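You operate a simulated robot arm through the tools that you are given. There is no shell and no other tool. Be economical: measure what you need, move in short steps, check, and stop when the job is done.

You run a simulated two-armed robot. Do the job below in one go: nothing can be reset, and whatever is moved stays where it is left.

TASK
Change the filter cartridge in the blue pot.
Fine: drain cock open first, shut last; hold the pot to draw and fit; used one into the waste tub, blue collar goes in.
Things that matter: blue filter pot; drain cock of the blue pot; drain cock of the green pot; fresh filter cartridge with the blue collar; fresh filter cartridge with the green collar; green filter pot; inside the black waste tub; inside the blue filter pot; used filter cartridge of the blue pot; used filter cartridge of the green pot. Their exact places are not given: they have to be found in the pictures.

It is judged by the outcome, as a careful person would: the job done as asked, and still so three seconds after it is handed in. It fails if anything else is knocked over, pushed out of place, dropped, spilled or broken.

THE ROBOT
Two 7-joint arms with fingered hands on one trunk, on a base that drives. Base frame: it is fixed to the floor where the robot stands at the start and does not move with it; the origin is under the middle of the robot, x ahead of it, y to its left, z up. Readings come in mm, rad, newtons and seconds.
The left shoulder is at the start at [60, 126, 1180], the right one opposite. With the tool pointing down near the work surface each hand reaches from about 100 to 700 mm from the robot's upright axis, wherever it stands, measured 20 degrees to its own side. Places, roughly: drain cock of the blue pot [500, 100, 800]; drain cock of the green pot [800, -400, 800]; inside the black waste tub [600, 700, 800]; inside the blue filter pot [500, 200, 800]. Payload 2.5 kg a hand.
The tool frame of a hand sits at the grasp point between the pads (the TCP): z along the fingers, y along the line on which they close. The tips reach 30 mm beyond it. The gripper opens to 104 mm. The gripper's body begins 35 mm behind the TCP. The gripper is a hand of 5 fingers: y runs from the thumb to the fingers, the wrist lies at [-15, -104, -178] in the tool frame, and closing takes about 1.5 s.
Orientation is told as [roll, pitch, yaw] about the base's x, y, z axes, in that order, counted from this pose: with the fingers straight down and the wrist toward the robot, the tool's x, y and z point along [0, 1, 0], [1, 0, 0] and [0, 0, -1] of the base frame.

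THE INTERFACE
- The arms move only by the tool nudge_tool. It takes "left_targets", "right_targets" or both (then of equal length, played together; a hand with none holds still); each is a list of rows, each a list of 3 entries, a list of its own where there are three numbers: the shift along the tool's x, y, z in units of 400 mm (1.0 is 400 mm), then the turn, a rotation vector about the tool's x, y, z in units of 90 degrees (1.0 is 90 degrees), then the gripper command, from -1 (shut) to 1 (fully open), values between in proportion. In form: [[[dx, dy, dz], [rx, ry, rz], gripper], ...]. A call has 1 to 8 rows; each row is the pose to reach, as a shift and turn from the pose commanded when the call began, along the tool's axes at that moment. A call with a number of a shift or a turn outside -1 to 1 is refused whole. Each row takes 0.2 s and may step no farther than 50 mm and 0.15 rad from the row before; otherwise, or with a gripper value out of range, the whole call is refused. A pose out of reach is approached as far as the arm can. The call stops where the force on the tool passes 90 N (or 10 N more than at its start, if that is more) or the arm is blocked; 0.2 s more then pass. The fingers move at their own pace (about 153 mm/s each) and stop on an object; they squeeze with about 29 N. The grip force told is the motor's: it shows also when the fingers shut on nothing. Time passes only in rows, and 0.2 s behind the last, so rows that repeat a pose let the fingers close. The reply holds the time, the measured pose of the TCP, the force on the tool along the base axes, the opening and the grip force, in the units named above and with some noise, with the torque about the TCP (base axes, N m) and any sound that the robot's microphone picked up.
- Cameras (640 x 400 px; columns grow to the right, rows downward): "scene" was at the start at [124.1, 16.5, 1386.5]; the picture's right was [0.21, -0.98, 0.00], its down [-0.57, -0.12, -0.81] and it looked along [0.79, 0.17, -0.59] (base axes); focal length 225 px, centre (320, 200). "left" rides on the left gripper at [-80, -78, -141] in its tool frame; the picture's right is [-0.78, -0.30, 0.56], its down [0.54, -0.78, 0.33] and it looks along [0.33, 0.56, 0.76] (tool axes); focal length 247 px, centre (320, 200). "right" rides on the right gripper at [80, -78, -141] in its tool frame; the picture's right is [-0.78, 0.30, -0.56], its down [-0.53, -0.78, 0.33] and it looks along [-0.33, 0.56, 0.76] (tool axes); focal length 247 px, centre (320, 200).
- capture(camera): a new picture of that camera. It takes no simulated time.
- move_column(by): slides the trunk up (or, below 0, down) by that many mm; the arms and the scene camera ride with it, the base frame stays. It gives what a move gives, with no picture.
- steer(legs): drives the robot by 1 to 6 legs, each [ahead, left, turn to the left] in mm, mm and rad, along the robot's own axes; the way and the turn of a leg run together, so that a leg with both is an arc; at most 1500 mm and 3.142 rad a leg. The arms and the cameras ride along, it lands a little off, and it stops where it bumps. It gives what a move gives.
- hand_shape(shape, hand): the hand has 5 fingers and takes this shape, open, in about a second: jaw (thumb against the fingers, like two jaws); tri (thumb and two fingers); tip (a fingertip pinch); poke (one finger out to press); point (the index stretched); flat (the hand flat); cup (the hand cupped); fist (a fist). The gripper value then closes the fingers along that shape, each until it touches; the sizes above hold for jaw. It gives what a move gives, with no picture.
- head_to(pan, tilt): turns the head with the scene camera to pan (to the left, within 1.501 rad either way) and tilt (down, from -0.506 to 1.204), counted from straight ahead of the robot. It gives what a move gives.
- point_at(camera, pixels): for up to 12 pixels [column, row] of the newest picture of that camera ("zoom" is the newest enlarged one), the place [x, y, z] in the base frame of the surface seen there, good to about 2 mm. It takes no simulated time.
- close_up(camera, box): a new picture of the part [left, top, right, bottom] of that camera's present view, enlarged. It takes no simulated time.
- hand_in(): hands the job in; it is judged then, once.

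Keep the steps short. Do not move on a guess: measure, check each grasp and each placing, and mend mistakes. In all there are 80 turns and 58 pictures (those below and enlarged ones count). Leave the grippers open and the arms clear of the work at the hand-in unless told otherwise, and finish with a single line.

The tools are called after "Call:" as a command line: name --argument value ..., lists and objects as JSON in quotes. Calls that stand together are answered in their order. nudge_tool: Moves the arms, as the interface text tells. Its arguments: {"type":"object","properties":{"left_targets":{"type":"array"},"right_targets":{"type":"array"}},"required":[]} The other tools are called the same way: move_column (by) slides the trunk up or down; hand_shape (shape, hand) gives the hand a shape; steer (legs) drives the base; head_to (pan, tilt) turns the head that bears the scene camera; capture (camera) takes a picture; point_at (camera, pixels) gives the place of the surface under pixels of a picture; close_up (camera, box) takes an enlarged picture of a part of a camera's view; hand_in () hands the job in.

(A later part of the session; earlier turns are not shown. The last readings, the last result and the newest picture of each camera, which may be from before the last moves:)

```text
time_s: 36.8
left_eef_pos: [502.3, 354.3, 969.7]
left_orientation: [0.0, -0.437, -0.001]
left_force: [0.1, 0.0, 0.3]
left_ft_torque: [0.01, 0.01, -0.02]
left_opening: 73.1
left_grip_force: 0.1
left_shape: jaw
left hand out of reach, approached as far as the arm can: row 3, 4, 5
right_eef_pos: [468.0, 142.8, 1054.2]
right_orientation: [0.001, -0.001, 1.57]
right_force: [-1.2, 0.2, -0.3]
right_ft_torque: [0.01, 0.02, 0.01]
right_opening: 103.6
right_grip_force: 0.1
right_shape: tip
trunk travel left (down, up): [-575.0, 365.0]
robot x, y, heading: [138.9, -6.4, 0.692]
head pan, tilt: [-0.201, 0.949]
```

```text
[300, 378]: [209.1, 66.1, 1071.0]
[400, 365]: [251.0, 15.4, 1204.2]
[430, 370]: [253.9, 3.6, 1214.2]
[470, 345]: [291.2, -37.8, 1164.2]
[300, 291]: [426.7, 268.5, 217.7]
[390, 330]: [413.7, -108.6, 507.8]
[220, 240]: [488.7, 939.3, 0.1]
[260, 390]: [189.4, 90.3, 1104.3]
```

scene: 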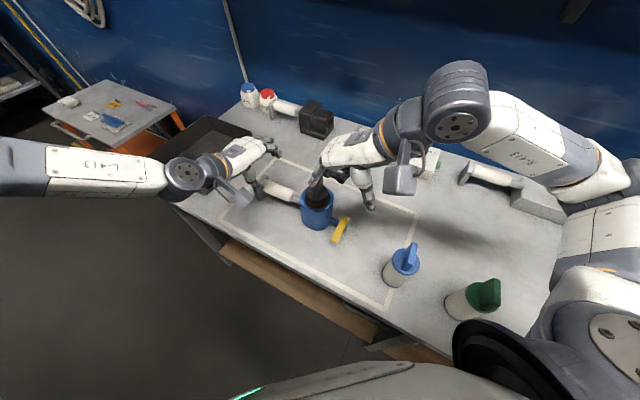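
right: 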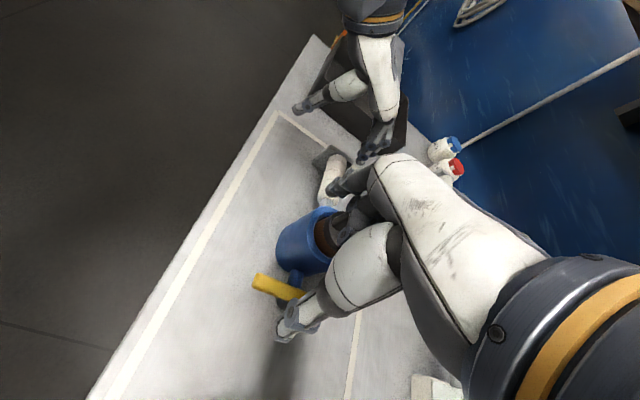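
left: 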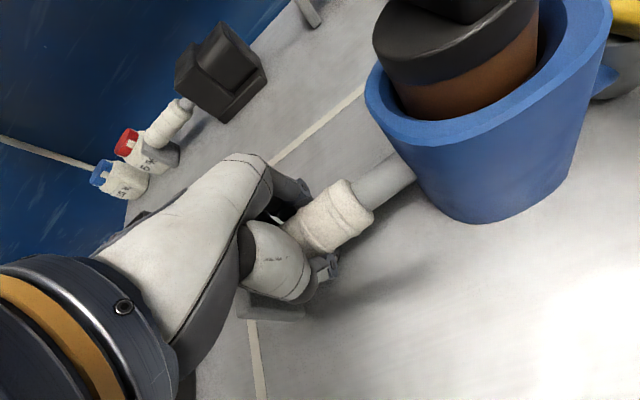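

Torso front is only ~100 mm ahead of the axis. Better geometry: heading ≈0.5 with base near (166, 26), which balances both arms. Raise and pull back the left hand, then drive.

Call:
nudge_tool --left_targets '[[[0, -0.08, -0.08], [0.07, 0, 0], 1], [[0, -0.16, -0.16], [0.14, 0, 0], 1], [[0, -0.24, -0.24], [0.21, 0, 0], 1], [[0, -0.3, -0.3], [0.278, 0, 0], 1]]'

Call:
steer --legs '[[0, 0, -0.195], [39, 13, 0]]'

```text
time_s: 37.8
left_eef_pos: [361.3, 357.2, 1020.1]
left_orientation: [0.018, -0.059, 0.012]
left_force: [-1.4, 0.2, -0.8]
left_ft_torque: [-0.01, 0.0, 0.02]
left_opening: 103.7
left_grip_force: 0.1
left_shape: jaw
left hand out of reach, approached as far as the arm can: row 4
right_eef_pos: [468.2, 142.7, 1053.9]
right_orientation: [0.001, -0.002, 1.572]
right_force: [0.2, -0.2, -0.2]
right_ft_torque: [0.02, 0.01, 0.01]
right_opening: 103.5
right_grip_force: 0.0
right_shape: tip
trunk travel left (down, up): [-575.0, 365.0]
robot x, y, heading: [135.6, -2.0, 0.696]
head pan, tilt: [-0.201, 0.949]
```

```text
time_s: 39.4
left_eef_pos: [455.0, 336.5, 1020.9]
left_orientation: [0.017, -0.06, -0.181]
left_force: [0.2, 0.4, -0.4]
left_ft_torque: [-0.02, 0.02, -0.03]
left_opening: 103.8
left_grip_force: 0.0
left_shape: jaw
right_eef_pos: [518.4, 106.1, 1053.9]
right_orientation: [0.002, 0.001, 1.375]
right_force: [0.2, -0.2, 0.3]
right_ft_torque: [0.0, -0.01, 0.0]
right_opening: 103.7
right_grip_force: 0.1
right_shape: tip
trunk travel left (down, up): [-575.0, 365.0]
robot x, y, heading: [162.9, 30.4, 0.501]
head pan, tilt: [-0.201, 0.949]
```

Base is at (163, 30), heading 0.50. Try the left hand above the handle again.

Call:
nudge_tool --left_targets '[[[0.015, 0.037, 0.04], [0.01, -0.003, -0.03], 1], [[0.03, 0.074, 0.08], [0.02, -0.006, -0.06], 1], [[0.045, 0.11, 0.11], [0.03, -0.009, -0.09], 1], [[0.06, 0.147, 0.1525], [0.038, -0.011, -0.115], 1], [[0.06, 0.147, 0.1525], [0.038, -0.011, -0.115], 1]]'

```text
time_s: 40.6
left_eef_pos: [519.9, 350.6, 962.8]
left_orientation: [-0.003, -0.002, -0.003]
left_force: [0.4, -0.6, -0.6]
left_ft_torque: [-0.01, 0.01, -0.02]
left_opening: 103.5
left_grip_force: 0.0
left_shape: jaw
right_eef_pos: [517.4, 105.6, 1054.5]
right_orientation: [0.001, -0.002, 1.374]
right_force: [-0.2, -0.1, 0.3]
right_ft_torque: [0.02, 0.0, 0.01]
right_opening: 103.9
right_grip_force: 0.1
right_shape: tip
trunk travel left (down, up): [-575.0, 365.0]
robot x, y, heading: [163.8, 27.8, 0.5]
head pan, tilt: [-0.201, 0.949]
```

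Left reached. Descend it to the bar, and bring the right above the lever's end (468, 143, 965) at yaw 90°.

Call:
nudge_tool --left_targets '[[[0, 0, 0.07], [0, 0, 0], 1], [[0, 0, 0.14], [0, 0, 0], 1], [[0, 0, 0.21], [0, 0, 0], 1], [[0, 0, 0.26], [0, 0, 0], 1], [[0, 0, 0.27], [0, 0, 0], 1]]' --right_targets '[[[0.05, 0.01, 0.04], [0, 0, -0.03], 1], [[0.1, 0.03, 0.08], [0, 0, -0.06], 1], [[0.141, 0.05, 0.13], [0, 0, -0.09], 1], [[0.141, 0.066, 0.18], [0, 0, -0.125], 1], [[0.141, 0.066, 0.2225], [0, 0, -0.125], 1]]'

Call:
capture --camera "left"

Call:
capture --camera "scene"

```text
time_s: 41.8
left_eef_pos: [506.0, 355.4, 877.0]
left_orientation: [-0.004, -0.002, 0.0]
left_force: [0.4, -0.8, 0.8]
left_ft_torque: [-0.02, 0.02, -0.01]
left_opening: 103.7
left_grip_force: 0.0
left_shape: jaw
left hand out of reach, approached as far as the arm can: row 3, 4, 5
right_eef_pos: [467.3, 142.5, 964.3]
right_orientation: [0.002, -0.002, 1.572]
right_force: [-0.2, -0.4, 0.0]
right_ft_torque: [0.01, 0.03, -0.02]
right_opening: 103.6
right_grip_force: 0.0
right_shape: tip
trunk travel left (down, up): [-575.0, 365.0]
robot x, y, heading: [164.2, 26.0, 0.498]
head pan, tilt: [-0.201, 0.949]
```

```text
30 pictures are left
```

left: 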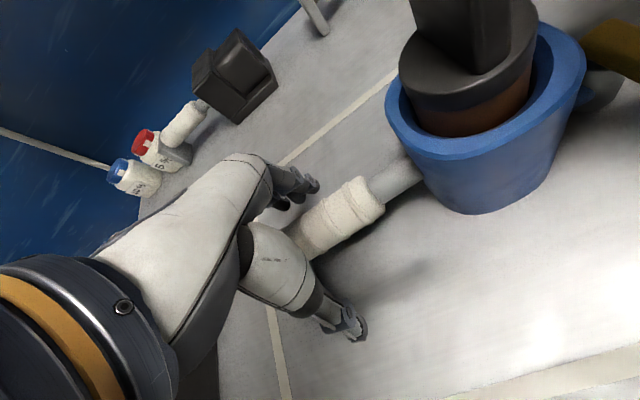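

```text
29 pictures are left
```

scene: 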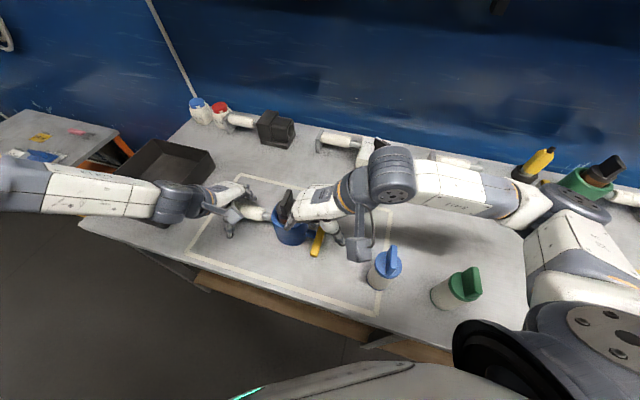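

The left is nearly there; a trunk 70 mm lower will fix it. Raise both hands 70 mm first, then lower the trunk.

Call:
nudge_tool --left_targets '[[[0, 0, -0.09], [0, 0, 0], 1], [[0, 0, -0.18], [0, 0, 0], 1]]' --right_targets '[[[0, 0, -0.09], [0, 0, 0], 1], [[0, 0, -0.18], [0, 0, 0], 1]]'

Call:
move_column --by -70

```text
time_s: 42.4
left_eef_pos: [505.9, 354.2, 949.0]
left_orientation: [-0.004, 0.001, -0.002]
left_force: [0.3, -0.1, 0.4]
left_ft_torque: [-0.01, -0.01, 0.0]
left_opening: 103.9
left_grip_force: 0.0
left_shape: jaw
right_eef_pos: [467.7, 140.4, 1036.8]
right_orientation: [0.002, -0.003, 1.573]
right_force: [-0.2, 0.6, -0.4]
right_ft_torque: [0.01, 0.01, -0.01]
right_opening: 103.9
right_grip_force: 0.1
right_shape: tip
trunk travel left (down, up): [-575.0, 365.0]
robot x, y, heading: [166.3, 28.0, 0.505]
head pan, tilt: [-0.201, 0.949]
```

```text
time_s: 43.5
left_eef_pos: [506.4, 355.1, 879.9]
left_orientation: [-0.004, -0.001, 0.0]
left_force: [-0.3, 1.0, 0.8]
left_ft_torque: [-0.02, 0.02, 0.02]
left_opening: 103.4
left_grip_force: 0.1
left_shape: jaw
right_eef_pos: [466.5, 140.9, 967.4]
right_orientation: [0.002, -0.001, 1.572]
right_force: [0.3, 0.4, -0.7]
right_ft_torque: [-0.01, -0.02, 0.02]
right_opening: 103.9
right_grip_force: 0.1
right_shape: tip
trunk travel left (down, up): [-505.0, 435.0]
robot x, y, heading: [164.4, 29.1, 0.498]
head pan, tilt: [-0.201, 0.949]
```

Now the left: 14 mm ahead, 5 mm right, 26 mm down, then close on the bar.

Call:
nudge_tool --left_targets '[[[-0.0125, 0.035, 0.0], [0, 0, 0], 1], [[-0.0125, 0.035, 0.066], [0, 0, 0], 1], [[-0.0125, 0.035, 0.066], [0, 0, 0], 0], [[-0.0125, 0.035, 0.066], [0, 0, 0], -1], [[-0.0125, 0.035, 0.066], [0, 0, 0], -1], [[-0.0125, 0.035, 0.066], [0, 0, 0], -1], [[-0.0125, 0.035, 0.066], [0, 0, 0], -1], [[-0.0125, 0.035, 0.066], [0, 0, 0], -1]]'

Call:
capture --camera "right"

```text
time_s: 45.3
left_eef_pos: [519.6, 348.1, 851.1]
left_orientation: [-0.005, -0.001, 0.0]
left_force: [-0.7, -0.1, -2.7]
left_ft_torque: [0.02, -0.11, -0.09]
left_opening: 21.7
left_grip_force: 28.8
left_shape: jaw
right_eef_pos: [467.4, 140.5, 966.8]
right_orientation: [0.003, -0.001, 1.573]
right_force: [-0.1, -0.8, -0.1]
right_ft_torque: [0.04, 0.03, 0.0]
right_opening: 103.5
right_grip_force: 0.0
right_shape: tip
trunk travel left (down, up): [-505.0, 435.0]
robot x, y, heading: [162.0, 26.2, 0.505]
head pan, tilt: [-0.201, 0.949]
```

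```text
28 pictures are left
```

right: 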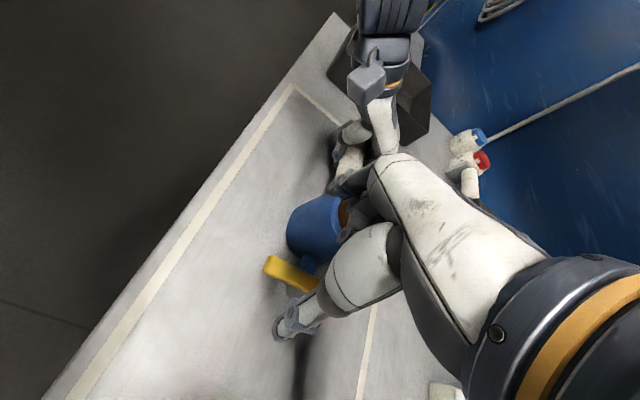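

The handle is held at (520, 348, 851). For the lever, yaw ≈0.6 keeps the curled fingers off the pot. I rise a little, close the pinch to a peg, turn to yaw 0.6, and stand at (455, 185) in front of the pot.

Call:
nudge_tool --right_targets '[[[0.03, 0, -0.06], [0, 0, 0.09], 0.5], [[0.04, 0, -0.12], [0, 0, 0.18], 0], [[0.04, 0.02, -0.12], [0, 0, 0.27], -0.5], [[0.04, 0.04, -0.12], [0, 0, 0.36], -1], [[0.04, 0.06, -0.12], [0, 0, 0.45], -1], [[0.04, 0.08, -0.12], [0, 0, 0.54], -1], [[0.035, 0.1, -0.12], [0, 0, 0.62], -1], [[0.03, 0.11, -0.06], [0, 0, 0.62], -1]]'

Call:
capture --camera "right"

Call:
close_up --camera "scene" --box '[200, 130, 440, 280]'

```text
time_s: 47.1
left_eef_pos: [519.1, 348.5, 851.9]
left_orientation: [-0.004, 0.001, 0.001]
left_force: [-0.1, -0.7, -2.1]
left_ft_torque: [-0.01, -0.07, -0.07]
left_opening: 22.1
left_grip_force: 29.0
left_shape: jaw
right_eef_pos: [454.1, 185.3, 992.3]
right_orientation: [0.001, 0.0, 0.595]
right_force: [-0.5, -0.3, 0.0]
right_ft_torque: [-0.01, -0.03, 0.0]
right_opening: 0.2
right_grip_force: 29.3
right_shape: tip
trunk travel left (down, up): [-505.0, 435.0]
robot x, y, heading: [165.5, 24.8, 0.502]
head pan, tilt: [-0.201, 0.949]
```

```text
27 pictures are left
```

right: 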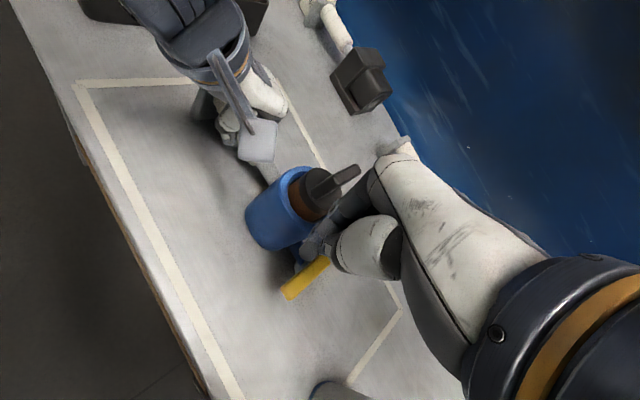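

```text
2.67 times, centred on (320, 205) of scene
```

zoom: 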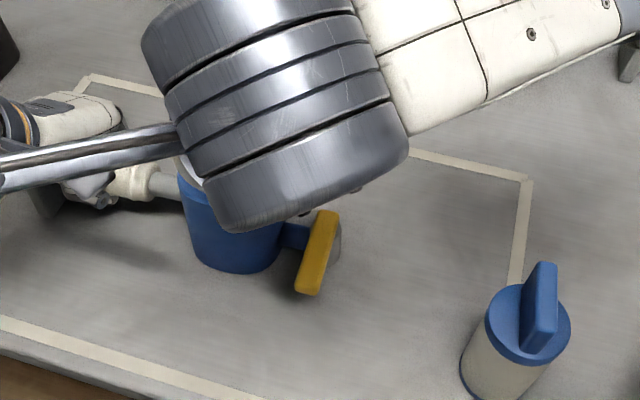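

The head view is blocked; I use the right camera to locate thumb/index tips and the lever.

Call:
close_up --camera "right" --box '[240, 150, 420, 310]'

Call:
point_at --camera "zoom" --pixels '[[180, 480], [180, 380], [230, 320], [290, 270], [215, 350]]'

Call:
point_at --camera "right" --pixels '[[288, 296], [305, 277], [322, 262], [299, 268], [310, 245], [325, 225], [345, 200], [307, 252], [300, 260], [330, 265]]'

```text
2.50 times, centred on (330, 230) of right
```

zoom: 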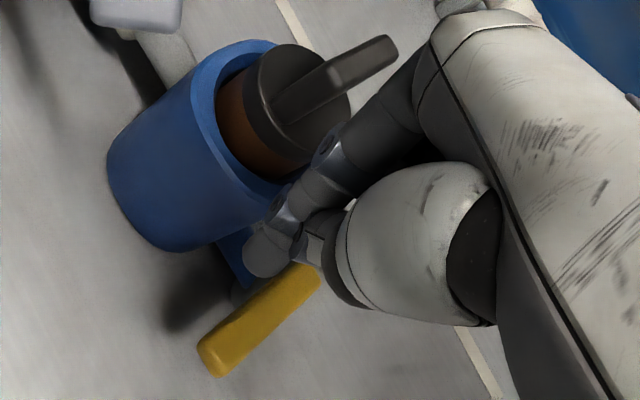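

```text
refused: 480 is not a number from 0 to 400
```

```text
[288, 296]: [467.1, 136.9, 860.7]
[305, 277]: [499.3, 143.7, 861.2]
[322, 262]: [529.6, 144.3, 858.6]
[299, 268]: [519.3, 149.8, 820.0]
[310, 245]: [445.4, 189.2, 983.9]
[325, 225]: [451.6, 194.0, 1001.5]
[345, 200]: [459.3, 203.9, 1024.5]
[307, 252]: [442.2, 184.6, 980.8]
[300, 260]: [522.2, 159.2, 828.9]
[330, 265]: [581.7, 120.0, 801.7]
```

The closed pinch leans over the pot rim, so a straight finger is better. I try the "poke" shape here in the air (z≈992) and look.

Call:
nudge_tool --right_targets '[[[-0.02, -0.04, -0.08], [0, 0, 0], 1], [[-0.02, -0.04, -0.08], [0, 0, 0], 1]]'

Call:
hand_shape --hand "right" --shape "poke"

Call:
capture --camera "right"

```text
time_s: 47.7
left_eef_pos: [519.7, 348.5, 851.6]
left_orientation: [-0.003, 0.0, -0.001]
left_force: [0.4, 0.3, -2.2]
left_ft_torque: [-0.01, -0.1, -0.09]
left_opening: 22.1
left_grip_force: 29.1
left_shape: jaw
right_eef_pos: [445.1, 171.7, 1024.7]
right_orientation: [0.003, 0.0, 0.597]
right_force: [-0.3, -0.2, 0.1]
right_ft_torque: [-0.02, 0.03, 0.0]
right_opening: 103.2
right_grip_force: 0.1
right_shape: tip
trunk travel left (down, up): [-505.0, 435.0]
robot x, y, heading: [166.0, 26.7, 0.5]
head pan, tilt: [-0.201, 0.949]
```

```text
time_s: 48.6
left_eef_pos: [519.4, 349.4, 852.3]
left_orientation: [-0.003, 0.0, -0.001]
left_force: [-0.2, 0.3, -2.7]
left_ft_torque: [-0.01, -0.08, -0.11]
left_opening: 21.8
left_grip_force: 28.9
left_shape: jaw
right_eef_pos: [445.2, 169.7, 1023.6]
right_orientation: [0.002, 0.0, 0.6]
right_force: [0.4, -0.8, 0.2]
right_ft_torque: [0.0, -0.01, 0.02]
right_opening: 0.2
right_grip_force: 0.1
right_shape: poke
trunk travel left (down, up): [-505.0, 435.0]
robot x, y, heading: [162.6, 28.5, 0.499]
head pan, tilt: [-0.201, 0.949]
```

```text
24 pictures are left
```

right: 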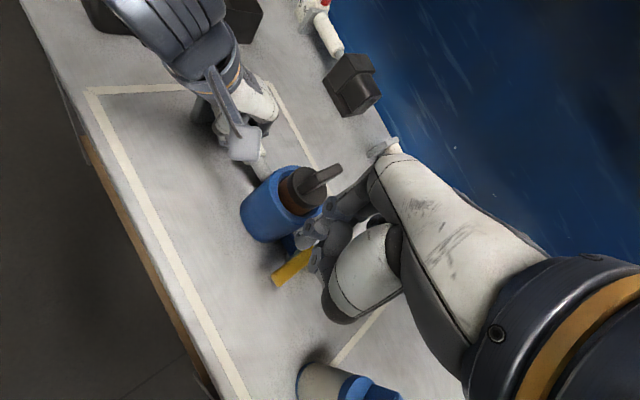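

I enlarge the hand to find the index tip.

Call:
close_up --camera "right" --box '[264, 170, 392, 290]'

Call:
point_at --camera "zoom" --pixels '[[170, 220], [215, 215], [250, 190], [290, 160], [250, 280], [265, 340], [300, 240], [300, 190], [330, 130], [190, 235]]'

```text
3.33 times, centred on (328, 230) of right
```

zoom: 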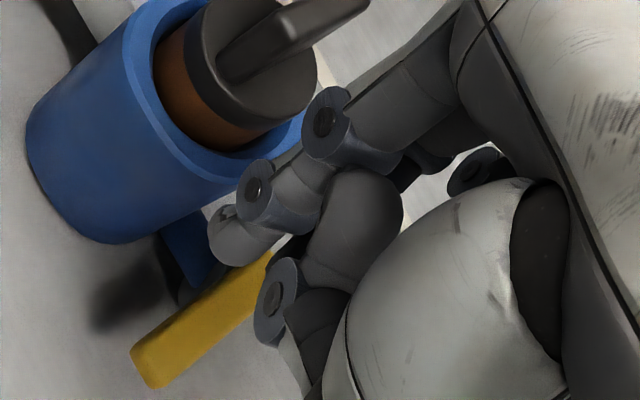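

```text
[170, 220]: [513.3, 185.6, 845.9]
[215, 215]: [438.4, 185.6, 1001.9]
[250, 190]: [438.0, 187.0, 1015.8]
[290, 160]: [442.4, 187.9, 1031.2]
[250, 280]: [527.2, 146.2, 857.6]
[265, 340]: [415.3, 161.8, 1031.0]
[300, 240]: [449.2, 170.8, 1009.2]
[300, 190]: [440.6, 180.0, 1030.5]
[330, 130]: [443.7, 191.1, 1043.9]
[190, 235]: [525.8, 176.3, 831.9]
```

Poke's index protrudes only ~15 mm below the curled fingers. I try "point" instead.

Call:
hand_shape --hand "right" --shape "point"

Call:
close_up --camera "right" --box '[232, 150, 392, 300]'

```text
time_s: 49.5
left_eef_pos: [519.4, 348.3, 851.9]
left_orientation: [-0.004, 0.001, 0.001]
left_force: [-0.8, -0.5, -2.0]
left_ft_torque: [0.01, -0.06, -0.12]
left_opening: 22.1
left_grip_force: 29.0
left_shape: jaw
right_eef_pos: [445.0, 169.3, 1024.7]
right_orientation: [0.002, 0.002, 0.599]
right_force: [1.6, -0.3, 1.0]
right_ft_torque: [0.01, 0.0, -0.03]
right_opening: 0.1
right_grip_force: 0.1
right_shape: point
trunk travel left (down, up): [-505.0, 435.0]
robot x, y, heading: [167.3, 29.8, 0.502]
head pan, tilt: [-0.201, 0.949]
```

```text
2.67 times, centred on (312, 225) of right
```

zoom: 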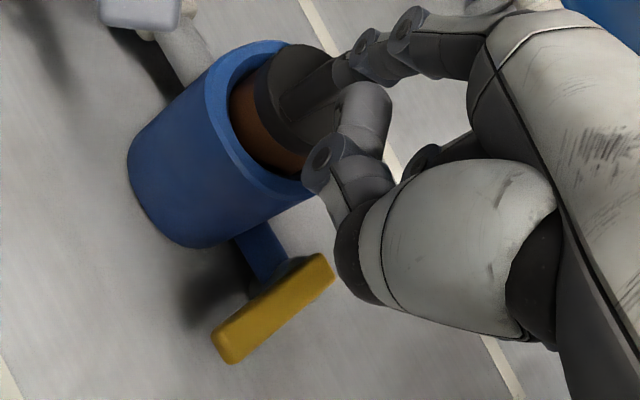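

"Point" leans out over the pot. Best option: the "tip" pinch closed as a peg, hand near yaw 0.1 and leaned back 20°, so the index stands vertical and clear of the rim. I set that up at z≈960.

Call:
hand_shape --hand "right" --shape "tip"

Call:
nudge_tool --right_targets '[[[0, 0, 0], [-0.04, -0.01, 0.06], 0], [[0, 0, 0], [-0.08, -0.02, 0.12], -1], [[0.01, 0.01, 0.03], [-0.13, -0.03, 0.18], -1], [[0.02, 0.02, 0.07], [-0.17, -0.04, 0.24], -1], [[0.029, 0.029, 0.12], [-0.2, -0.05, 0.28], -1], [[0.029, 0.029, 0.1625], [-0.223, -0.056, 0.318], -1]]'

Call:
close_up --camera "right" --box '[200, 140, 392, 300]'

```text
time_s: 50.4
left_eef_pos: [520.2, 348.9, 852.0]
left_orientation: [-0.004, 0.001, 0.0]
left_force: [0.3, 0.7, -2.1]
left_ft_torque: [-0.02, -0.12, -0.08]
left_opening: 22.0
left_grip_force: 28.7
left_shape: jaw
right_eef_pos: [445.2, 170.0, 1023.3]
right_orientation: [0.003, 0.0, 0.599]
right_force: [-1.0, -0.2, 0.6]
right_ft_torque: [0.0, -0.04, 0.01]
right_opening: 103.9
right_grip_force: 0.1
right_shape: tip
trunk travel left (down, up): [-505.0, 435.0]
robot x, y, heading: [162.2, 25.9, 0.495]
head pan, tilt: [-0.201, 0.949]
```

```text
time_s: 51.8
left_eef_pos: [520.7, 349.0, 853.5]
left_orientation: [-0.003, 0.0, 0.0]
left_force: [-0.6, -0.1, -2.3]
left_ft_torque: [0.0, -0.1, -0.09]
left_opening: 21.9
left_grip_force: 28.7
left_shape: jaw
right_eef_pos: [449.7, 186.1, 957.9]
right_orientation: [0.005, -0.358, 0.091]
right_force: [0.2, -0.4, 0.1]
right_ft_torque: [0.03, -0.01, 0.0]
right_opening: 0.0
right_grip_force: 29.1
right_shape: tip
trunk travel left (down, up): [-505.0, 435.0]
robot x, y, heading: [163.8, 27.1, 0.492]
head pan, tilt: [-0.201, 0.949]
```

```text
2.50 times, centred on (296, 220) of right
```

zoom: 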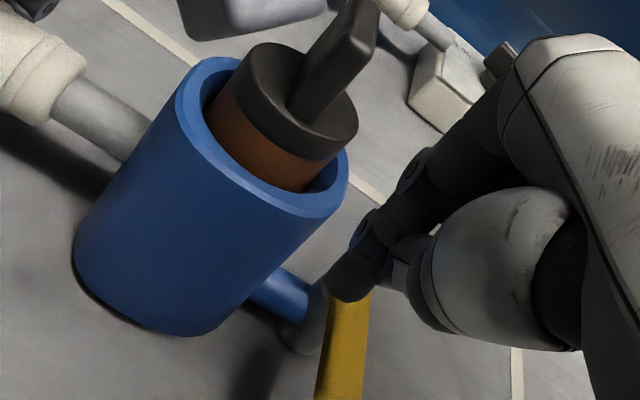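

Orientation reached. Measure the fingertip, lever and rim in this zoom.

Call:
point_at --camera "zoom" --pixels '[[345, 285], [350, 260], [375, 230], [410, 180], [390, 275], [350, 320], [335, 380], [275, 205], [200, 150], [325, 200], [325, 35], [305, 90]]'

```text
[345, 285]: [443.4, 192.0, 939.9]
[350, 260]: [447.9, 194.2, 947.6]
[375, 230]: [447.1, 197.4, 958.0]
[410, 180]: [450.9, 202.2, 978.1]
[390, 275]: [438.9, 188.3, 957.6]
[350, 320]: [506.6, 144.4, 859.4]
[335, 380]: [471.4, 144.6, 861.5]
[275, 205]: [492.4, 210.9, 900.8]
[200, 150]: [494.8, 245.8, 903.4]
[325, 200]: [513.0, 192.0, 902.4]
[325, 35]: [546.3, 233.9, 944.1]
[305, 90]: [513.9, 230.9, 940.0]
```

Fingertip bottom is ≈28 mm below the TCP. I lower to TCP (461, 183, 867) beside the lever's end, on the pot side.

Call:
nudge_tool --right_targets '[[[-0.003, -0.018, 0.07], [0, 0, 0], -1], [[-0.006, -0.036, 0.15], [0, 0, 0], -1], [[-0.01, -0.0546, 0.2225], [0, 0, 0], -1]]'

Call:
close_up --camera "right" --box '[200, 140, 392, 300]'

```text
time_s: 52.6
left_eef_pos: [520.4, 349.5, 852.8]
left_orientation: [-0.002, 0.0, 0.0]
left_force: [-0.5, 0.1, -1.3]
left_ft_torque: [0.0, -0.07, -0.1]
left_opening: 21.8
left_grip_force: 28.8
left_shape: jaw
right_eef_pos: [460.6, 182.0, 865.1]
right_orientation: [0.005, -0.356, 0.093]
right_force: [-0.4, 0.2, -0.3]
right_ft_torque: [0.01, -0.02, -0.02]
right_opening: 0.1
right_grip_force: 29.0
right_shape: tip
trunk travel left (down, up): [-505.0, 435.0]
robot x, y, heading: [166.9, 26.6, 0.5]
head pan, tilt: [-0.201, 0.949]
```

```text
2.50 times, centred on (296, 220) of right
```

zoom: 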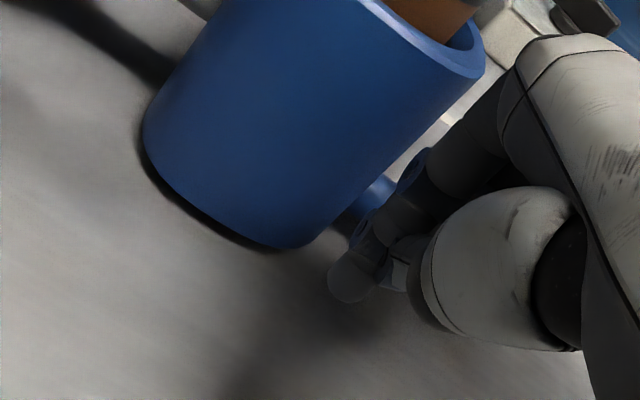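

The peg is beside the lever with no force. Push it along an arc about the pivot (520, 143): first half.

Call:
nudge_tool --right_targets '[[[-0.0455, 0.003, 0.001], [0, 0, 0], -1], [[-0.0825, -0.0045, -0.002], [0, 0, 0], -1], [[-0.12, -0.008, -0.003], [0, 0, 0], -1], [[-0.158, 0, 0], [0, 0, 0], -1]]'

Call:
capture --camera "right"

```text
time_s: 53.6
left_eef_pos: [519.5, 348.7, 853.2]
left_orientation: [-0.004, 0.001, 0.0]
left_force: [-0.5, -0.6, -1.0]
left_ft_torque: [-0.02, -0.06, -0.11]
left_opening: 21.9
left_grip_force: 28.9
left_shape: jaw
right_eef_pos: [468.0, 119.0, 865.8]
right_orientation: [0.006, -0.356, 0.093]
right_force: [0.5, 1.1, 0.2]
right_ft_torque: [0.0, 0.0, -0.02]
right_opening: 0.0
right_grip_force: 29.0
right_shape: tip
trunk travel left (down, up): [-505.0, 435.0]
robot x, y, heading: [163.1, 29.6, 0.501]
head pan, tilt: [-0.201, 0.949]
```

```text
19 pictures are left
```

right: 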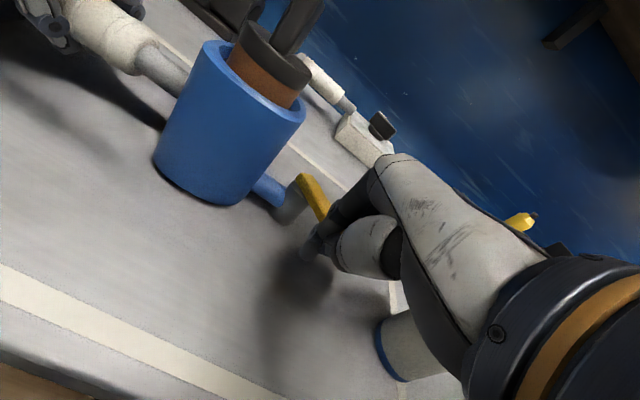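

The lever follows with little force. Continue to 90° (plus a small touch).

Call:
nudge_tool --right_targets '[[[-0.034, 0.016, 0.006], [0, 0, 0], -1], [[-0.0645, 0.0415, 0.0155], [0, 0, 0], -1], [[-0.085, 0.07, 0.0265], [0, 0, 0], -1], [[-0.087, 0.078, 0.029], [0, 0, 0], -1]]'

Call:
capture --camera "right"

Call:
point_at --camera "right" --pixels '[[300, 180], [315, 200], [325, 212], [285, 210], [260, 195]]'

```text
time_s: 54.6
left_eef_pos: [520.1, 348.1, 852.2]
left_orientation: [-0.004, -0.003, 0.0]
left_force: [-1.0, -2.0, -1.4]
left_ft_torque: [-0.02, -0.07, 0.06]
left_opening: 21.9
left_grip_force: 28.9
left_shape: jaw
right_eef_pos: [502.1, 88.7, 866.1]
right_orientation: [0.004, -0.356, 0.093]
right_force: [-0.6, 0.8, -0.2]
right_ft_torque: [0.04, 0.0, -0.01]
right_opening: 0.2
right_grip_force: 29.2
right_shape: tip
trunk travel left (down, up): [-505.0, 435.0]
robot x, y, heading: [161.2, 30.3, 0.498]
head pan, tilt: [-0.201, 0.949]
```

```text
18 pictures are left
```

right: 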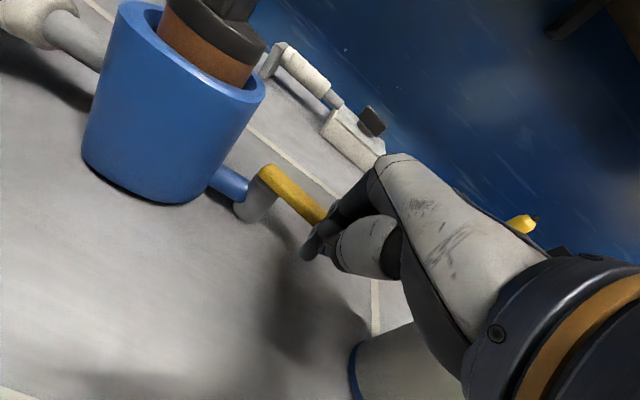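

```text
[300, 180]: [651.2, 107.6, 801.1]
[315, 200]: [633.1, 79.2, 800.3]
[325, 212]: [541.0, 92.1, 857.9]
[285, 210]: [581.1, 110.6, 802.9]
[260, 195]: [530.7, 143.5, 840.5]
```

Check the lever's direction from points on the yellow bar.

Call:
point_at --camera "right" --pixels '[[268, 172], [270, 178], [285, 185], [290, 193], [305, 200], [310, 210], [318, 214]]'

```text
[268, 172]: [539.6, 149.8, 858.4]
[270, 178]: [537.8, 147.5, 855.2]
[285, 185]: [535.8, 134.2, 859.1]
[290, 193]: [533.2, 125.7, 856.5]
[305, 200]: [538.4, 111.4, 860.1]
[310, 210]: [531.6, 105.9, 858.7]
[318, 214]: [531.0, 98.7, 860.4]
```

The lever now lies along y, in line with the stub. A 6 mm more gentle push to seat it, then back off and rise.

Call:
nudge_tool --right_targets '[[[-0.0014, 0.014, 0.005], [0, 0, 0], -1], [[-0.0014, 0.014, 0.005], [0, 0, 0], -1]]'

Call:
nudge_tool --right_targets '[[[0.003, -0.06, -0.022], [0, 0, 0], -1], [[0.004, -0.025, -0.12], [0, 0, 0], -1], [[0.004, 0.015, -0.22], [0, 0, 0], -1], [[0.004, 0.053, -0.327], [0, 0, 0], -1], [[0.004, 0.053, -0.327], [0, 0, 0], 1]]'

Call:
hand_shape --hand "right" --shape "jaw"

Call:
capture --camera "scene"

```text
time_s: 55.2
left_eef_pos: [519.2, 348.6, 852.6]
left_orientation: [-0.004, -0.001, -0.001]
left_force: [1.3, -2.0, -2.4]
left_ft_torque: [-0.05, -0.03, 0.11]
left_opening: 21.7
left_grip_force: 28.6
left_shape: jaw
right_eef_pos: [508.5, 88.6, 866.7]
right_orientation: [0.005, -0.357, 0.092]
right_force: [-1.3, 1.3, 0.6]
right_ft_torque: [0.02, 0.05, 0.03]
right_opening: 0.0
right_grip_force: 29.5
right_shape: tip
trunk travel left (down, up): [-505.0, 435.0]
robot x, y, heading: [165.5, 29.1, 0.498]
head pan, tilt: [-0.201, 0.949]
```

```text
time_s: 56.4
left_eef_pos: [520.4, 349.2, 853.2]
left_orientation: [-0.004, 0.0, 0.002]
left_force: [-0.3, -0.4, -0.9]
left_ft_torque: [0.01, -0.17, 0.06]
left_opening: 21.6
left_grip_force: 29.0
left_shape: jaw
right_eef_pos: [486.7, 123.4, 1004.0]
right_orientation: [0.002, -0.355, 0.091]
right_force: [-0.2, -0.6, 0.6]
right_ft_torque: [0.01, 0.0, 0.04]
right_opening: 101.8
right_grip_force: 0.0
right_shape: tip
right hand out of reach, approached as far as the arm can: row 1, 2, 3, 4, 5
trunk travel left (down, up): [-505.0, 435.0]
robot x, y, heading: [168.8, 29.0, 0.498]
head pan, tilt: [-0.201, 0.949]
```

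```text
time_s: 57.3
left_eef_pos: [519.8, 348.6, 851.8]
left_orientation: [-0.003, -0.001, 0.001]
left_force: [1.1, 0.2, -1.3]
left_ft_torque: [-0.04, -0.16, 0.06]
left_opening: 21.8
left_grip_force: 29.3
left_shape: jaw
right_eef_pos: [485.7, 123.6, 1003.2]
right_orientation: [0.003, -0.355, 0.092]
right_force: [0.8, 0.2, 0.1]
right_ft_torque: [-0.03, 0.01, 0.0]
right_opening: 103.7
right_grip_force: 0.1
right_shape: jaw
trunk travel left (down, up): [-505.0, 435.0]
robot x, y, heading: [166.3, 27.9, 0.497]
head pan, tilt: [-0.201, 0.949]
```

```text
17 pictures are left
```

scene: 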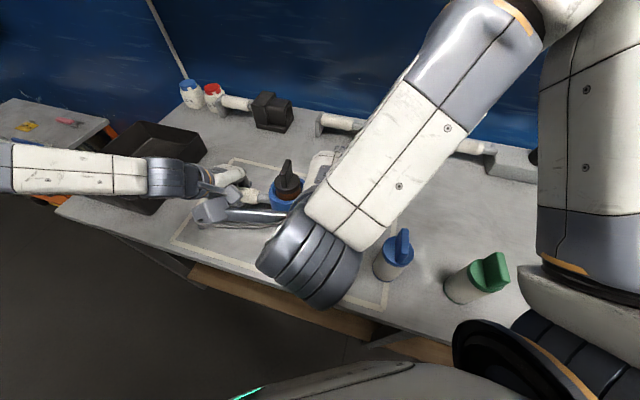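

Lever work seems done (I'll verify it in the next view). The right hand is now jaw again; remove its lean and rise a little.

Call:
nudge_tool --right_targets '[[[-0.015, -0.005, -0.04], [0.075, 0, 0], 1], [[-0.03, -0.01, -0.08], [0.15, 0, 0], 1], [[-0.045, -0.016, -0.113], [0.226, 0, 0], 1]]'

```text
time_s: 58.1
left_eef_pos: [520.6, 348.8, 852.2]
left_orientation: [-0.002, -0.002, 0.0]
left_force: [-0.2, -0.1, -0.8]
left_ft_torque: [-0.01, -0.11, 0.05]
left_opening: 22.0
left_grip_force: 28.7
left_shape: jaw
right_eef_pos: [465.5, 104.0, 1040.8]
right_orientation: [0.004, 0.003, 0.095]
right_force: [0.7, -0.1, -0.7]
right_ft_torque: [0.0, 0.0, -0.01]
right_opening: 103.7
right_grip_force: 0.1
right_shape: jaw
trunk travel left (down, up): [-505.0, 435.0]
robot x, y, heading: [160.2, 29.2, 0.499]
head pan, tilt: [-0.201, 0.949]
```

Level again. Turn the right hand toward yaw 90° while moving near the pot at z≈1045.

Call:
nudge_tool --right_targets '[[[0.01, 0.01, 0], [0, 0, -0.09], 1], [[0.02, 0.02, 0], [0, 0, -0.18], 1], [[0.03, 0.03, 0], [0, 0, -0.27], 1], [[0.045, 0.04, 0], [0, 0, -0.36], 1], [[0.06, 0.05, 0], [0, 0, -0.45], 1], [[0.07, 0.06, 0], [0, 0, -0.54], 1], [[0.08, 0.07, 0], [0, 0, -0.63], 1], [[0.094, 0.072, 0], [0, 0, -0.72], 1]]'

```text
time_s: 59.9
left_eef_pos: [519.8, 348.9, 851.4]
left_orientation: [-0.003, -0.002, -0.001]
left_force: [0.3, -0.3, -1.8]
left_ft_torque: [-0.02, -0.12, 0.05]
left_opening: 22.0
left_grip_force: 29.0
left_shape: jaw
right_eef_pos: [492.6, 143.0, 1040.3]
right_orientation: [0.001, -0.005, 1.226]
right_force: [-0.3, -0.6, 0.8]
right_ft_torque: [0.03, -0.02, 0.01]
right_opening: 103.6
right_grip_force: 0.0
right_shape: jaw
trunk travel left (down, up): [-505.0, 435.0]
robot x, y, heading: [166.7, 26.0, 0.499]
head pan, tilt: [-0.201, 0.949]
```

Finish the turn and hover over the blade centre (523, 223) at z≈1040.

Call:
nudge_tool --right_targets '[[[0, 0.07, 0], [0, 0, -0.075], 1], [[-0.002, 0.14, 0], [0, 0, -0.15], 1], [[-0.003, 0.2135, 0], [0, 0, -0.22], 1], [[-0.003, 0.2135, 0], [0, 0, -0.22], 1]]'

Call:
capture --camera "right"

Call:
point_at --camera "right" --pixels '[[320, 200], [330, 210], [310, 215], [340, 200], [330, 190], [300, 280], [310, 260]]'

```text
time_s: 60.9
left_eef_pos: [520.0, 348.6, 851.6]
left_orientation: [-0.004, 0.0, -0.001]
left_force: [-0.1, 0.3, -2.1]
left_ft_torque: [-0.01, -0.14, 0.07]
left_opening: 21.7
left_grip_force: 29.0
left_shape: jaw
right_eef_pos: [522.6, 222.5, 1038.9]
right_orientation: [0.001, -0.004, 1.572]
right_force: [-0.5, -0.3, -0.1]
right_ft_torque: [-0.01, -0.01, 0.02]
right_opening: 103.6
right_grip_force: 0.1
right_shape: jaw
trunk travel left (down, up): [-505.0, 435.0]
robot x, y, heading: [166.3, 26.5, 0.499]
head pan, tilt: [-0.201, 0.949]
```

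```text
16 pictures are left
```

right: 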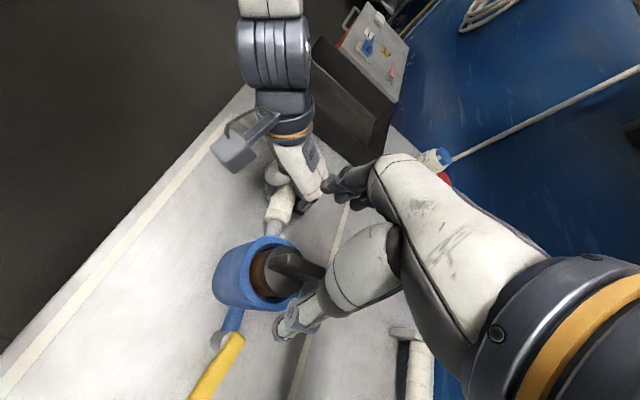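

```text
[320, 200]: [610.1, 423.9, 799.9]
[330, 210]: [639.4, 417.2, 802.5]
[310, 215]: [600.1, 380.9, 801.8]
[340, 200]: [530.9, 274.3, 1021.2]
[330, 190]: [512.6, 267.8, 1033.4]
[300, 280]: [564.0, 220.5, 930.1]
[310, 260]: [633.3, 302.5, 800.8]
```

The yellow lever is in line with the stub: open. Check blade points now.

Call:
point_at --camera "right" --pixels '[[285, 252], [275, 265], [300, 262], [318, 270], [290, 275], [280, 258], [315, 280], [225, 350], [212, 385], [238, 338]]'

```text
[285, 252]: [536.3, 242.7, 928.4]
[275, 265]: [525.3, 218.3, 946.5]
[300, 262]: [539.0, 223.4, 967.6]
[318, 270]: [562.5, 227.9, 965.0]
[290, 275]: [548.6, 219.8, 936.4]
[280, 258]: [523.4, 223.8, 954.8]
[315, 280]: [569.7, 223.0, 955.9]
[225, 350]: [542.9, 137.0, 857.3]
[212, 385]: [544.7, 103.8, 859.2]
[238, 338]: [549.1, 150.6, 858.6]
```

These x readings are ~20 mm larger than before; the pot may have swung about the grip, or the right camera reads off. Cross-check with the left and the scene cameras.

Call:
capture --camera "scene"

Call:
point_at --camera "right" --pixels '[[283, 200], [276, 222], [268, 238], [232, 270], [222, 290], [238, 308], [262, 300], [230, 320], [270, 240], [250, 245]]'

```text
15 pictures are left
```

scene: 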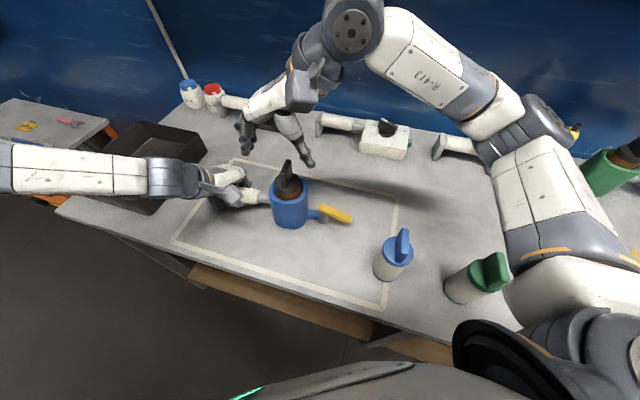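

```text
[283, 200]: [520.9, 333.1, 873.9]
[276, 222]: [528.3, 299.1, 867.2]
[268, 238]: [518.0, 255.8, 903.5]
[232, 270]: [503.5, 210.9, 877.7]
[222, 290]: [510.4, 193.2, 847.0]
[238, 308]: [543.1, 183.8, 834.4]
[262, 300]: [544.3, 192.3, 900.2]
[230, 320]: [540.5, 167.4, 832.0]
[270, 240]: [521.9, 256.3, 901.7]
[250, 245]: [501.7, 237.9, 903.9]
```

Call:
point_at --camera "scene" --pixels '[[288, 161], [286, 175], [292, 175], [290, 185], [288, 203], [303, 183], [320, 211], [335, 214], [348, 218], [262, 196], [272, 190], [290, 222]]'

```text
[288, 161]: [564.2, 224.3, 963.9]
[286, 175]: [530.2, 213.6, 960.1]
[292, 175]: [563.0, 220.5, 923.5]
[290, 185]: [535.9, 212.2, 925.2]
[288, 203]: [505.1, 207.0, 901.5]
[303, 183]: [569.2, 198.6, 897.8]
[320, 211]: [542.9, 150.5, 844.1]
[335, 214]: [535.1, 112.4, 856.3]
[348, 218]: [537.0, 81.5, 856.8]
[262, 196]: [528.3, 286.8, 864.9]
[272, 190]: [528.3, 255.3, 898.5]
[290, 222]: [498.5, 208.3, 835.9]
```

The pot did swing ~8° about the grip (centre now x≈538) from the lever push. I turn the left hand −8° to swing it back, then re-measure.

Call:
nudge_tool --left_targets '[[[0, 0, 0], [0, 0, 0.03], -1], [[0, 0, 0], [0, 0, 0.06], -1], [[0, 0, 0], [0, 0, 0.089], -1], [[0, 0, 0], [0, 0, 0.089], -1]]'

Call:
capture --camera "scene"

Call:
point_at --camera "scene" --pixels '[[288, 161], [286, 175], [292, 175], [290, 185], [288, 203], [303, 183], [320, 211], [335, 214], [348, 218], [262, 196], [272, 190], [290, 222]]'

```text
time_s: 61.9
left_eef_pos: [520.4, 349.3, 852.8]
left_orientation: [-0.003, -0.002, -0.14]
left_force: [1.0, -0.2, -1.6]
left_ft_torque: [-0.03, -0.18, 0.17]
left_opening: 21.8
left_grip_force: 29.5
left_shape: jaw
right_eef_pos: [521.7, 222.8, 1040.3]
right_orientation: [0.0, -0.004, 1.57]
right_force: [-0.3, 0.5, 0.9]
right_ft_torque: [0.0, 0.01, 0.01]
right_opening: 103.9
right_grip_force: 0.0
right_shape: jaw
trunk travel left (down, up): [-505.0, 435.0]
robot x, y, heading: [163.6, 25.9, 0.503]
head pan, tilt: [-0.201, 0.949]
```

```text
14 pictures are left
```

scene: 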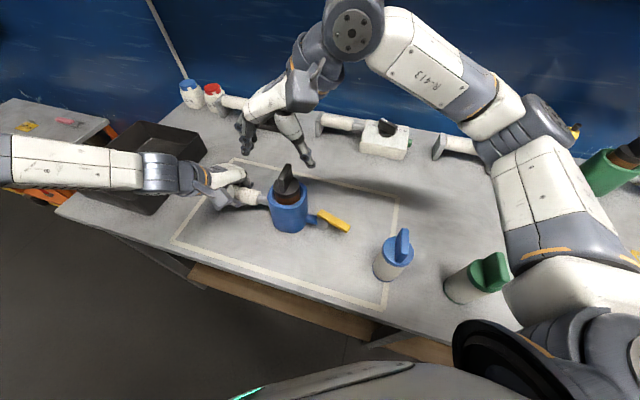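

```text
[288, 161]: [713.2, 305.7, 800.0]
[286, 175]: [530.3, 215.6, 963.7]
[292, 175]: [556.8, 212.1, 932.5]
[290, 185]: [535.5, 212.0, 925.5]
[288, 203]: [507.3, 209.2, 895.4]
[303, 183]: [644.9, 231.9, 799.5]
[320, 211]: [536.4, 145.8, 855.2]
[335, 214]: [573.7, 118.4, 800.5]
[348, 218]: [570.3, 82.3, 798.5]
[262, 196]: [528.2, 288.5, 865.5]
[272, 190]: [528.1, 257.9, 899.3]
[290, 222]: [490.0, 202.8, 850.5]
```

It swung partly back. Measure the blade and lever where they are now.

Call:
point_at --camera "scene" --pixels '[[286, 167], [280, 185], [287, 170], [283, 178], [291, 180], [279, 190], [322, 213], [335, 220], [346, 228], [270, 200], [305, 195], [290, 212]]'

```text
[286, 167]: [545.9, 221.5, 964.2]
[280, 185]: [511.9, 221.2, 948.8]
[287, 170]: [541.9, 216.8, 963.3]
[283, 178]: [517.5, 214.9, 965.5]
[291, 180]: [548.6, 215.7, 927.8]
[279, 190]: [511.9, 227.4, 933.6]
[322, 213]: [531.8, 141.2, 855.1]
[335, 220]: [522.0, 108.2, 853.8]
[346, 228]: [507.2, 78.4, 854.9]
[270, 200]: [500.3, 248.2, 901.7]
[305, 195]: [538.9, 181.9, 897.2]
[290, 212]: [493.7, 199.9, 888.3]
```

I need an exact lever angle; enlarge the pot and lever.

Call:
close_up --camera "scene" --box '[250, 150, 370, 240]'

```text
4.44 times, centred on (310, 195) of scene
```

zoom: 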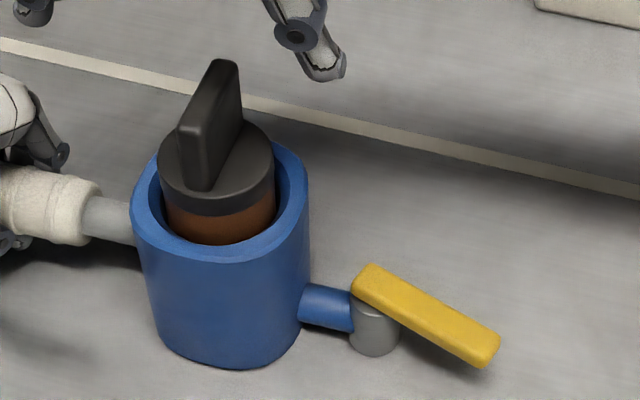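

Call:
point_at --camera "zoom" --pixels '[[375, 268], [430, 295], [490, 328], [358, 285], [405, 318], [465, 355], [310, 290], [350, 295], [325, 288], [90, 205], [125, 215], [375, 335]]'

```text
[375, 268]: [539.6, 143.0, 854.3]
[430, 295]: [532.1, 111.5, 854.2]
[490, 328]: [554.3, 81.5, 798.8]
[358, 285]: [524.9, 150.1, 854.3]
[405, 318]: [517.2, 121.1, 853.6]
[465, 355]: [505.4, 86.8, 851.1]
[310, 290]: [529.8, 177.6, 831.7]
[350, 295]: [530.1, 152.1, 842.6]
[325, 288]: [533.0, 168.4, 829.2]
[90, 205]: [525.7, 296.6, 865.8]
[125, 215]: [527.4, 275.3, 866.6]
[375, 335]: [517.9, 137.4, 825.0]
```

The lever is at −15° while the pot sits at about +4°: only ~71° open. I'll finish it by gripping the lever itself near yaw 0 and twisting, which loads the pot far less than pushing. Turn the right hand back, moving over the lever.

Call:
nudge_tool --right_targets '[[[0, -0.05, 0], [0, 0, 0.06], 1], [[0, -0.1, 0], [0, 0, 0.15], 1], [[0, -0.15, 0], [0, 0, 0.24], 1], [[0, -0.2, 0], [0, 0, 0.33], 1], [[0, -0.25, 0], [0, 0, 0.42], 1], [[0, -0.28, 0], [0, 0, 0.51], 1], [[0, -0.28, 0], [0, 0, 0.6], 1], [[0, -0.28, 0], [0, 0, 0.69], 1]]'

Call:
nudge_tool --right_targets '[[[0, 0, 0.02], [0, 0, 0.08], 1], [[0, 0, 0.06], [0, 0, 0.16], 1], [[0, 0, 0.1], [0, 0, 0.24], 1], [[0, 0, 0.14], [0, 0, 0.28], 1]]'

```text
time_s: 63.7
left_eef_pos: [520.2, 349.9, 851.8]
left_orientation: [-0.002, -0.002, -0.139]
left_force: [0.2, -0.2, -1.8]
left_ft_torque: [0.0, -0.18, 0.21]
left_opening: 21.8
left_grip_force: 29.1
left_shape: jaw
right_eef_pos: [522.6, 111.9, 1041.3]
right_orientation: [0.004, -0.004, 0.484]
right_force: [-0.3, -0.2, -0.9]
right_ft_torque: [-0.01, -0.03, 0.01]
right_opening: 103.6
right_grip_force: 0.0
right_shape: jaw
trunk travel left (down, up): [-505.0, 435.0]
robot x, y, heading: [164.2, 27.9, 0.507]
head pan, tilt: [-0.201, 0.949]
```

```text
time_s: 64.7
left_eef_pos: [520.4, 349.5, 852.1]
left_orientation: [-0.004, -0.002, -0.14]
left_force: [1.1, 0.0, -1.1]
left_ft_torque: [-0.05, -0.15, 0.19]
left_opening: 21.9
left_grip_force: 29.1
left_shape: jaw
right_eef_pos: [522.8, 112.0, 984.8]
right_orientation: [0.004, -0.001, 0.045]
right_force: [-0.8, -0.3, 0.5]
right_ft_torque: [-0.01, 0.0, -0.03]
right_opening: 103.6
right_grip_force: 0.0
right_shape: jaw
trunk travel left (down, up): [-505.0, 435.0]
robot x, y, heading: [161.9, 28.3, 0.503]
head pan, tilt: [-0.201, 0.949]
```

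Reached at yaw 0.05. Lower onto the lever at (522, 105, 862) and close gently.

Call:
nudge_tool --right_targets '[[[-0.0175, 0, 0.1], [0, 0, 0], 1], [[-0.0175, 0, 0.2], [0, 0, 0], 1], [[-0.0175, 0, 0.305], [0, 0, 0], 0.5], [[-0.0175, 0, 0.305], [0, 0, 0], 0], [[-0.0175, 0, 0.305], [0, 0, 0], -0.4], [[-0.0175, 0, 0.305], [0, 0, 0], -1], [[-0.0175, 0, 0.305], [0, 0, 0], -1], [[-0.0175, 0, 0.305], [0, 0, 0], -1]]'

Call:
capture --camera "right"

```text
time_s: 66.5
left_eef_pos: [519.7, 349.0, 852.4]
left_orientation: [-0.004, -0.003, -0.138]
left_force: [0.9, 3.4, 0.5]
left_ft_torque: [-0.12, 0.04, 0.26]
left_opening: 21.4
left_grip_force: 29.0
left_shape: jaw
right_eef_pos: [522.0, 104.2, 860.2]
right_orientation: [0.005, 0.0, 0.047]
right_force: [-0.3, -2.8, -3.6]
right_ft_torque: [-0.05, -0.04, -0.16]
right_opening: 13.3
right_grip_force: 29.2
right_shape: jaw
trunk travel left (down, up): [-505.0, 435.0]
robot x, y, heading: [161.1, 27.9, 0.499]
head pan, tilt: [-0.201, 0.949]
```

```text
12 pictures are left
```

right: 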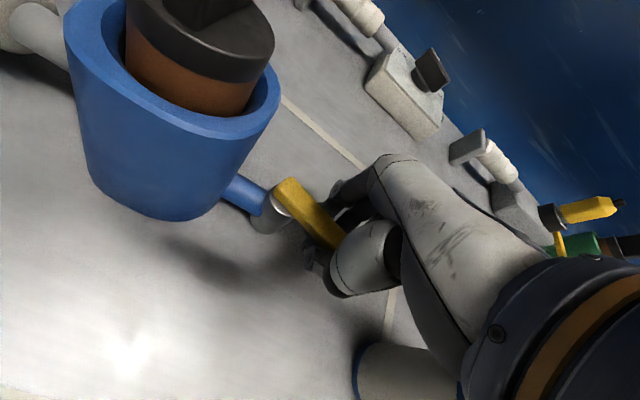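

Gripped: opening 13 mm. Measure lever and stub direction now.

Call:
point_at --camera "right" --pixels '[[290, 180], [312, 205], [335, 232], [280, 190], [300, 218], [318, 238], [225, 195], [240, 190], [255, 195], [30, 25], [60, 50], [270, 100]]'

```text
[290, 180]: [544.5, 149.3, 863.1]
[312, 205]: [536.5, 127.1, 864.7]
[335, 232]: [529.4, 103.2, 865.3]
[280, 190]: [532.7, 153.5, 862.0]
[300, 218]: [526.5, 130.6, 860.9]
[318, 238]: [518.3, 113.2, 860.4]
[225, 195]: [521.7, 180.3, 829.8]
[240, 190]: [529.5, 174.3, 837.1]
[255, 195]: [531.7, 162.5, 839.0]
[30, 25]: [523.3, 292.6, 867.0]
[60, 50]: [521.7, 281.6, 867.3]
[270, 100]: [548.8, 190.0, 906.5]
```

Lever at −18°, its pivot ≈(534, 139). Turn it ~+22° along the arc with the hand yawing along.

Call:
nudge_tool --right_targets '[[[-0.003, 0.01, 0], [0, 0, -0.07], -1], [[-0.005, 0.023, 0], [0, 0, -0.15], -1], [[-0.006, 0.035, 0], [0, 0, -0.23], -1], [[-0.006, 0.039, 0], [0, 0, -0.26], -1], [[-0.006, 0.039, 0], [0, 0, -0.26], -1]]'

Call:
capture --camera "right"

```text
time_s: 67.7
left_eef_pos: [519.4, 348.9, 852.7]
left_orientation: [-0.001, -0.002, -0.138]
left_force: [0.4, 7.6, 2.0]
left_ft_torque: [-0.1, -0.03, 0.4]
left_opening: 21.6
left_grip_force: 28.9
left_shape: jaw
right_eef_pos: [539.3, 101.9, 862.8]
right_orientation: [0.002, -0.001, 0.456]
right_force: [1.0, -9.2, -3.0]
right_ft_torque: [-0.08, -0.09, -0.54]
right_opening: 13.8
right_grip_force: 28.3
right_shape: jaw
trunk travel left (down, up): [-505.0, 435.0]
robot x, y, heading: [163.3, 31.5, 0.5]
head pan, tilt: [-0.201, 0.949]
```

```text
11 pictures are left
```

right: 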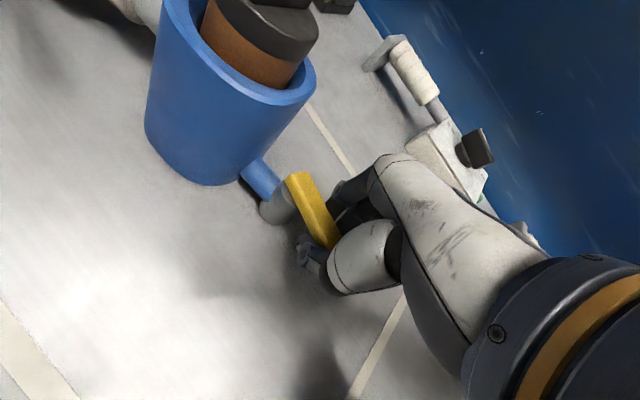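

Call:
point_at --camera "right" --pixels '[[303, 175], [320, 205], [335, 230], [290, 180], [308, 210], [320, 235], [250, 170], [265, 180], [275, 190], [165, 10], [210, 185], [270, 105]]'

```text
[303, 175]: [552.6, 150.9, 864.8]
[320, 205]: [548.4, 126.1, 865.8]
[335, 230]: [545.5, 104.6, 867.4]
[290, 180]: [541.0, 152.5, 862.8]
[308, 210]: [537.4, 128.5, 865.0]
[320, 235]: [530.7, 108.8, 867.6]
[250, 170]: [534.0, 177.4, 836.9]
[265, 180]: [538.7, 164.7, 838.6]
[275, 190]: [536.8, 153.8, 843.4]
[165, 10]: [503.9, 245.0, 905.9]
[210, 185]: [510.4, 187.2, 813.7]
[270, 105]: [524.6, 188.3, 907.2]
```

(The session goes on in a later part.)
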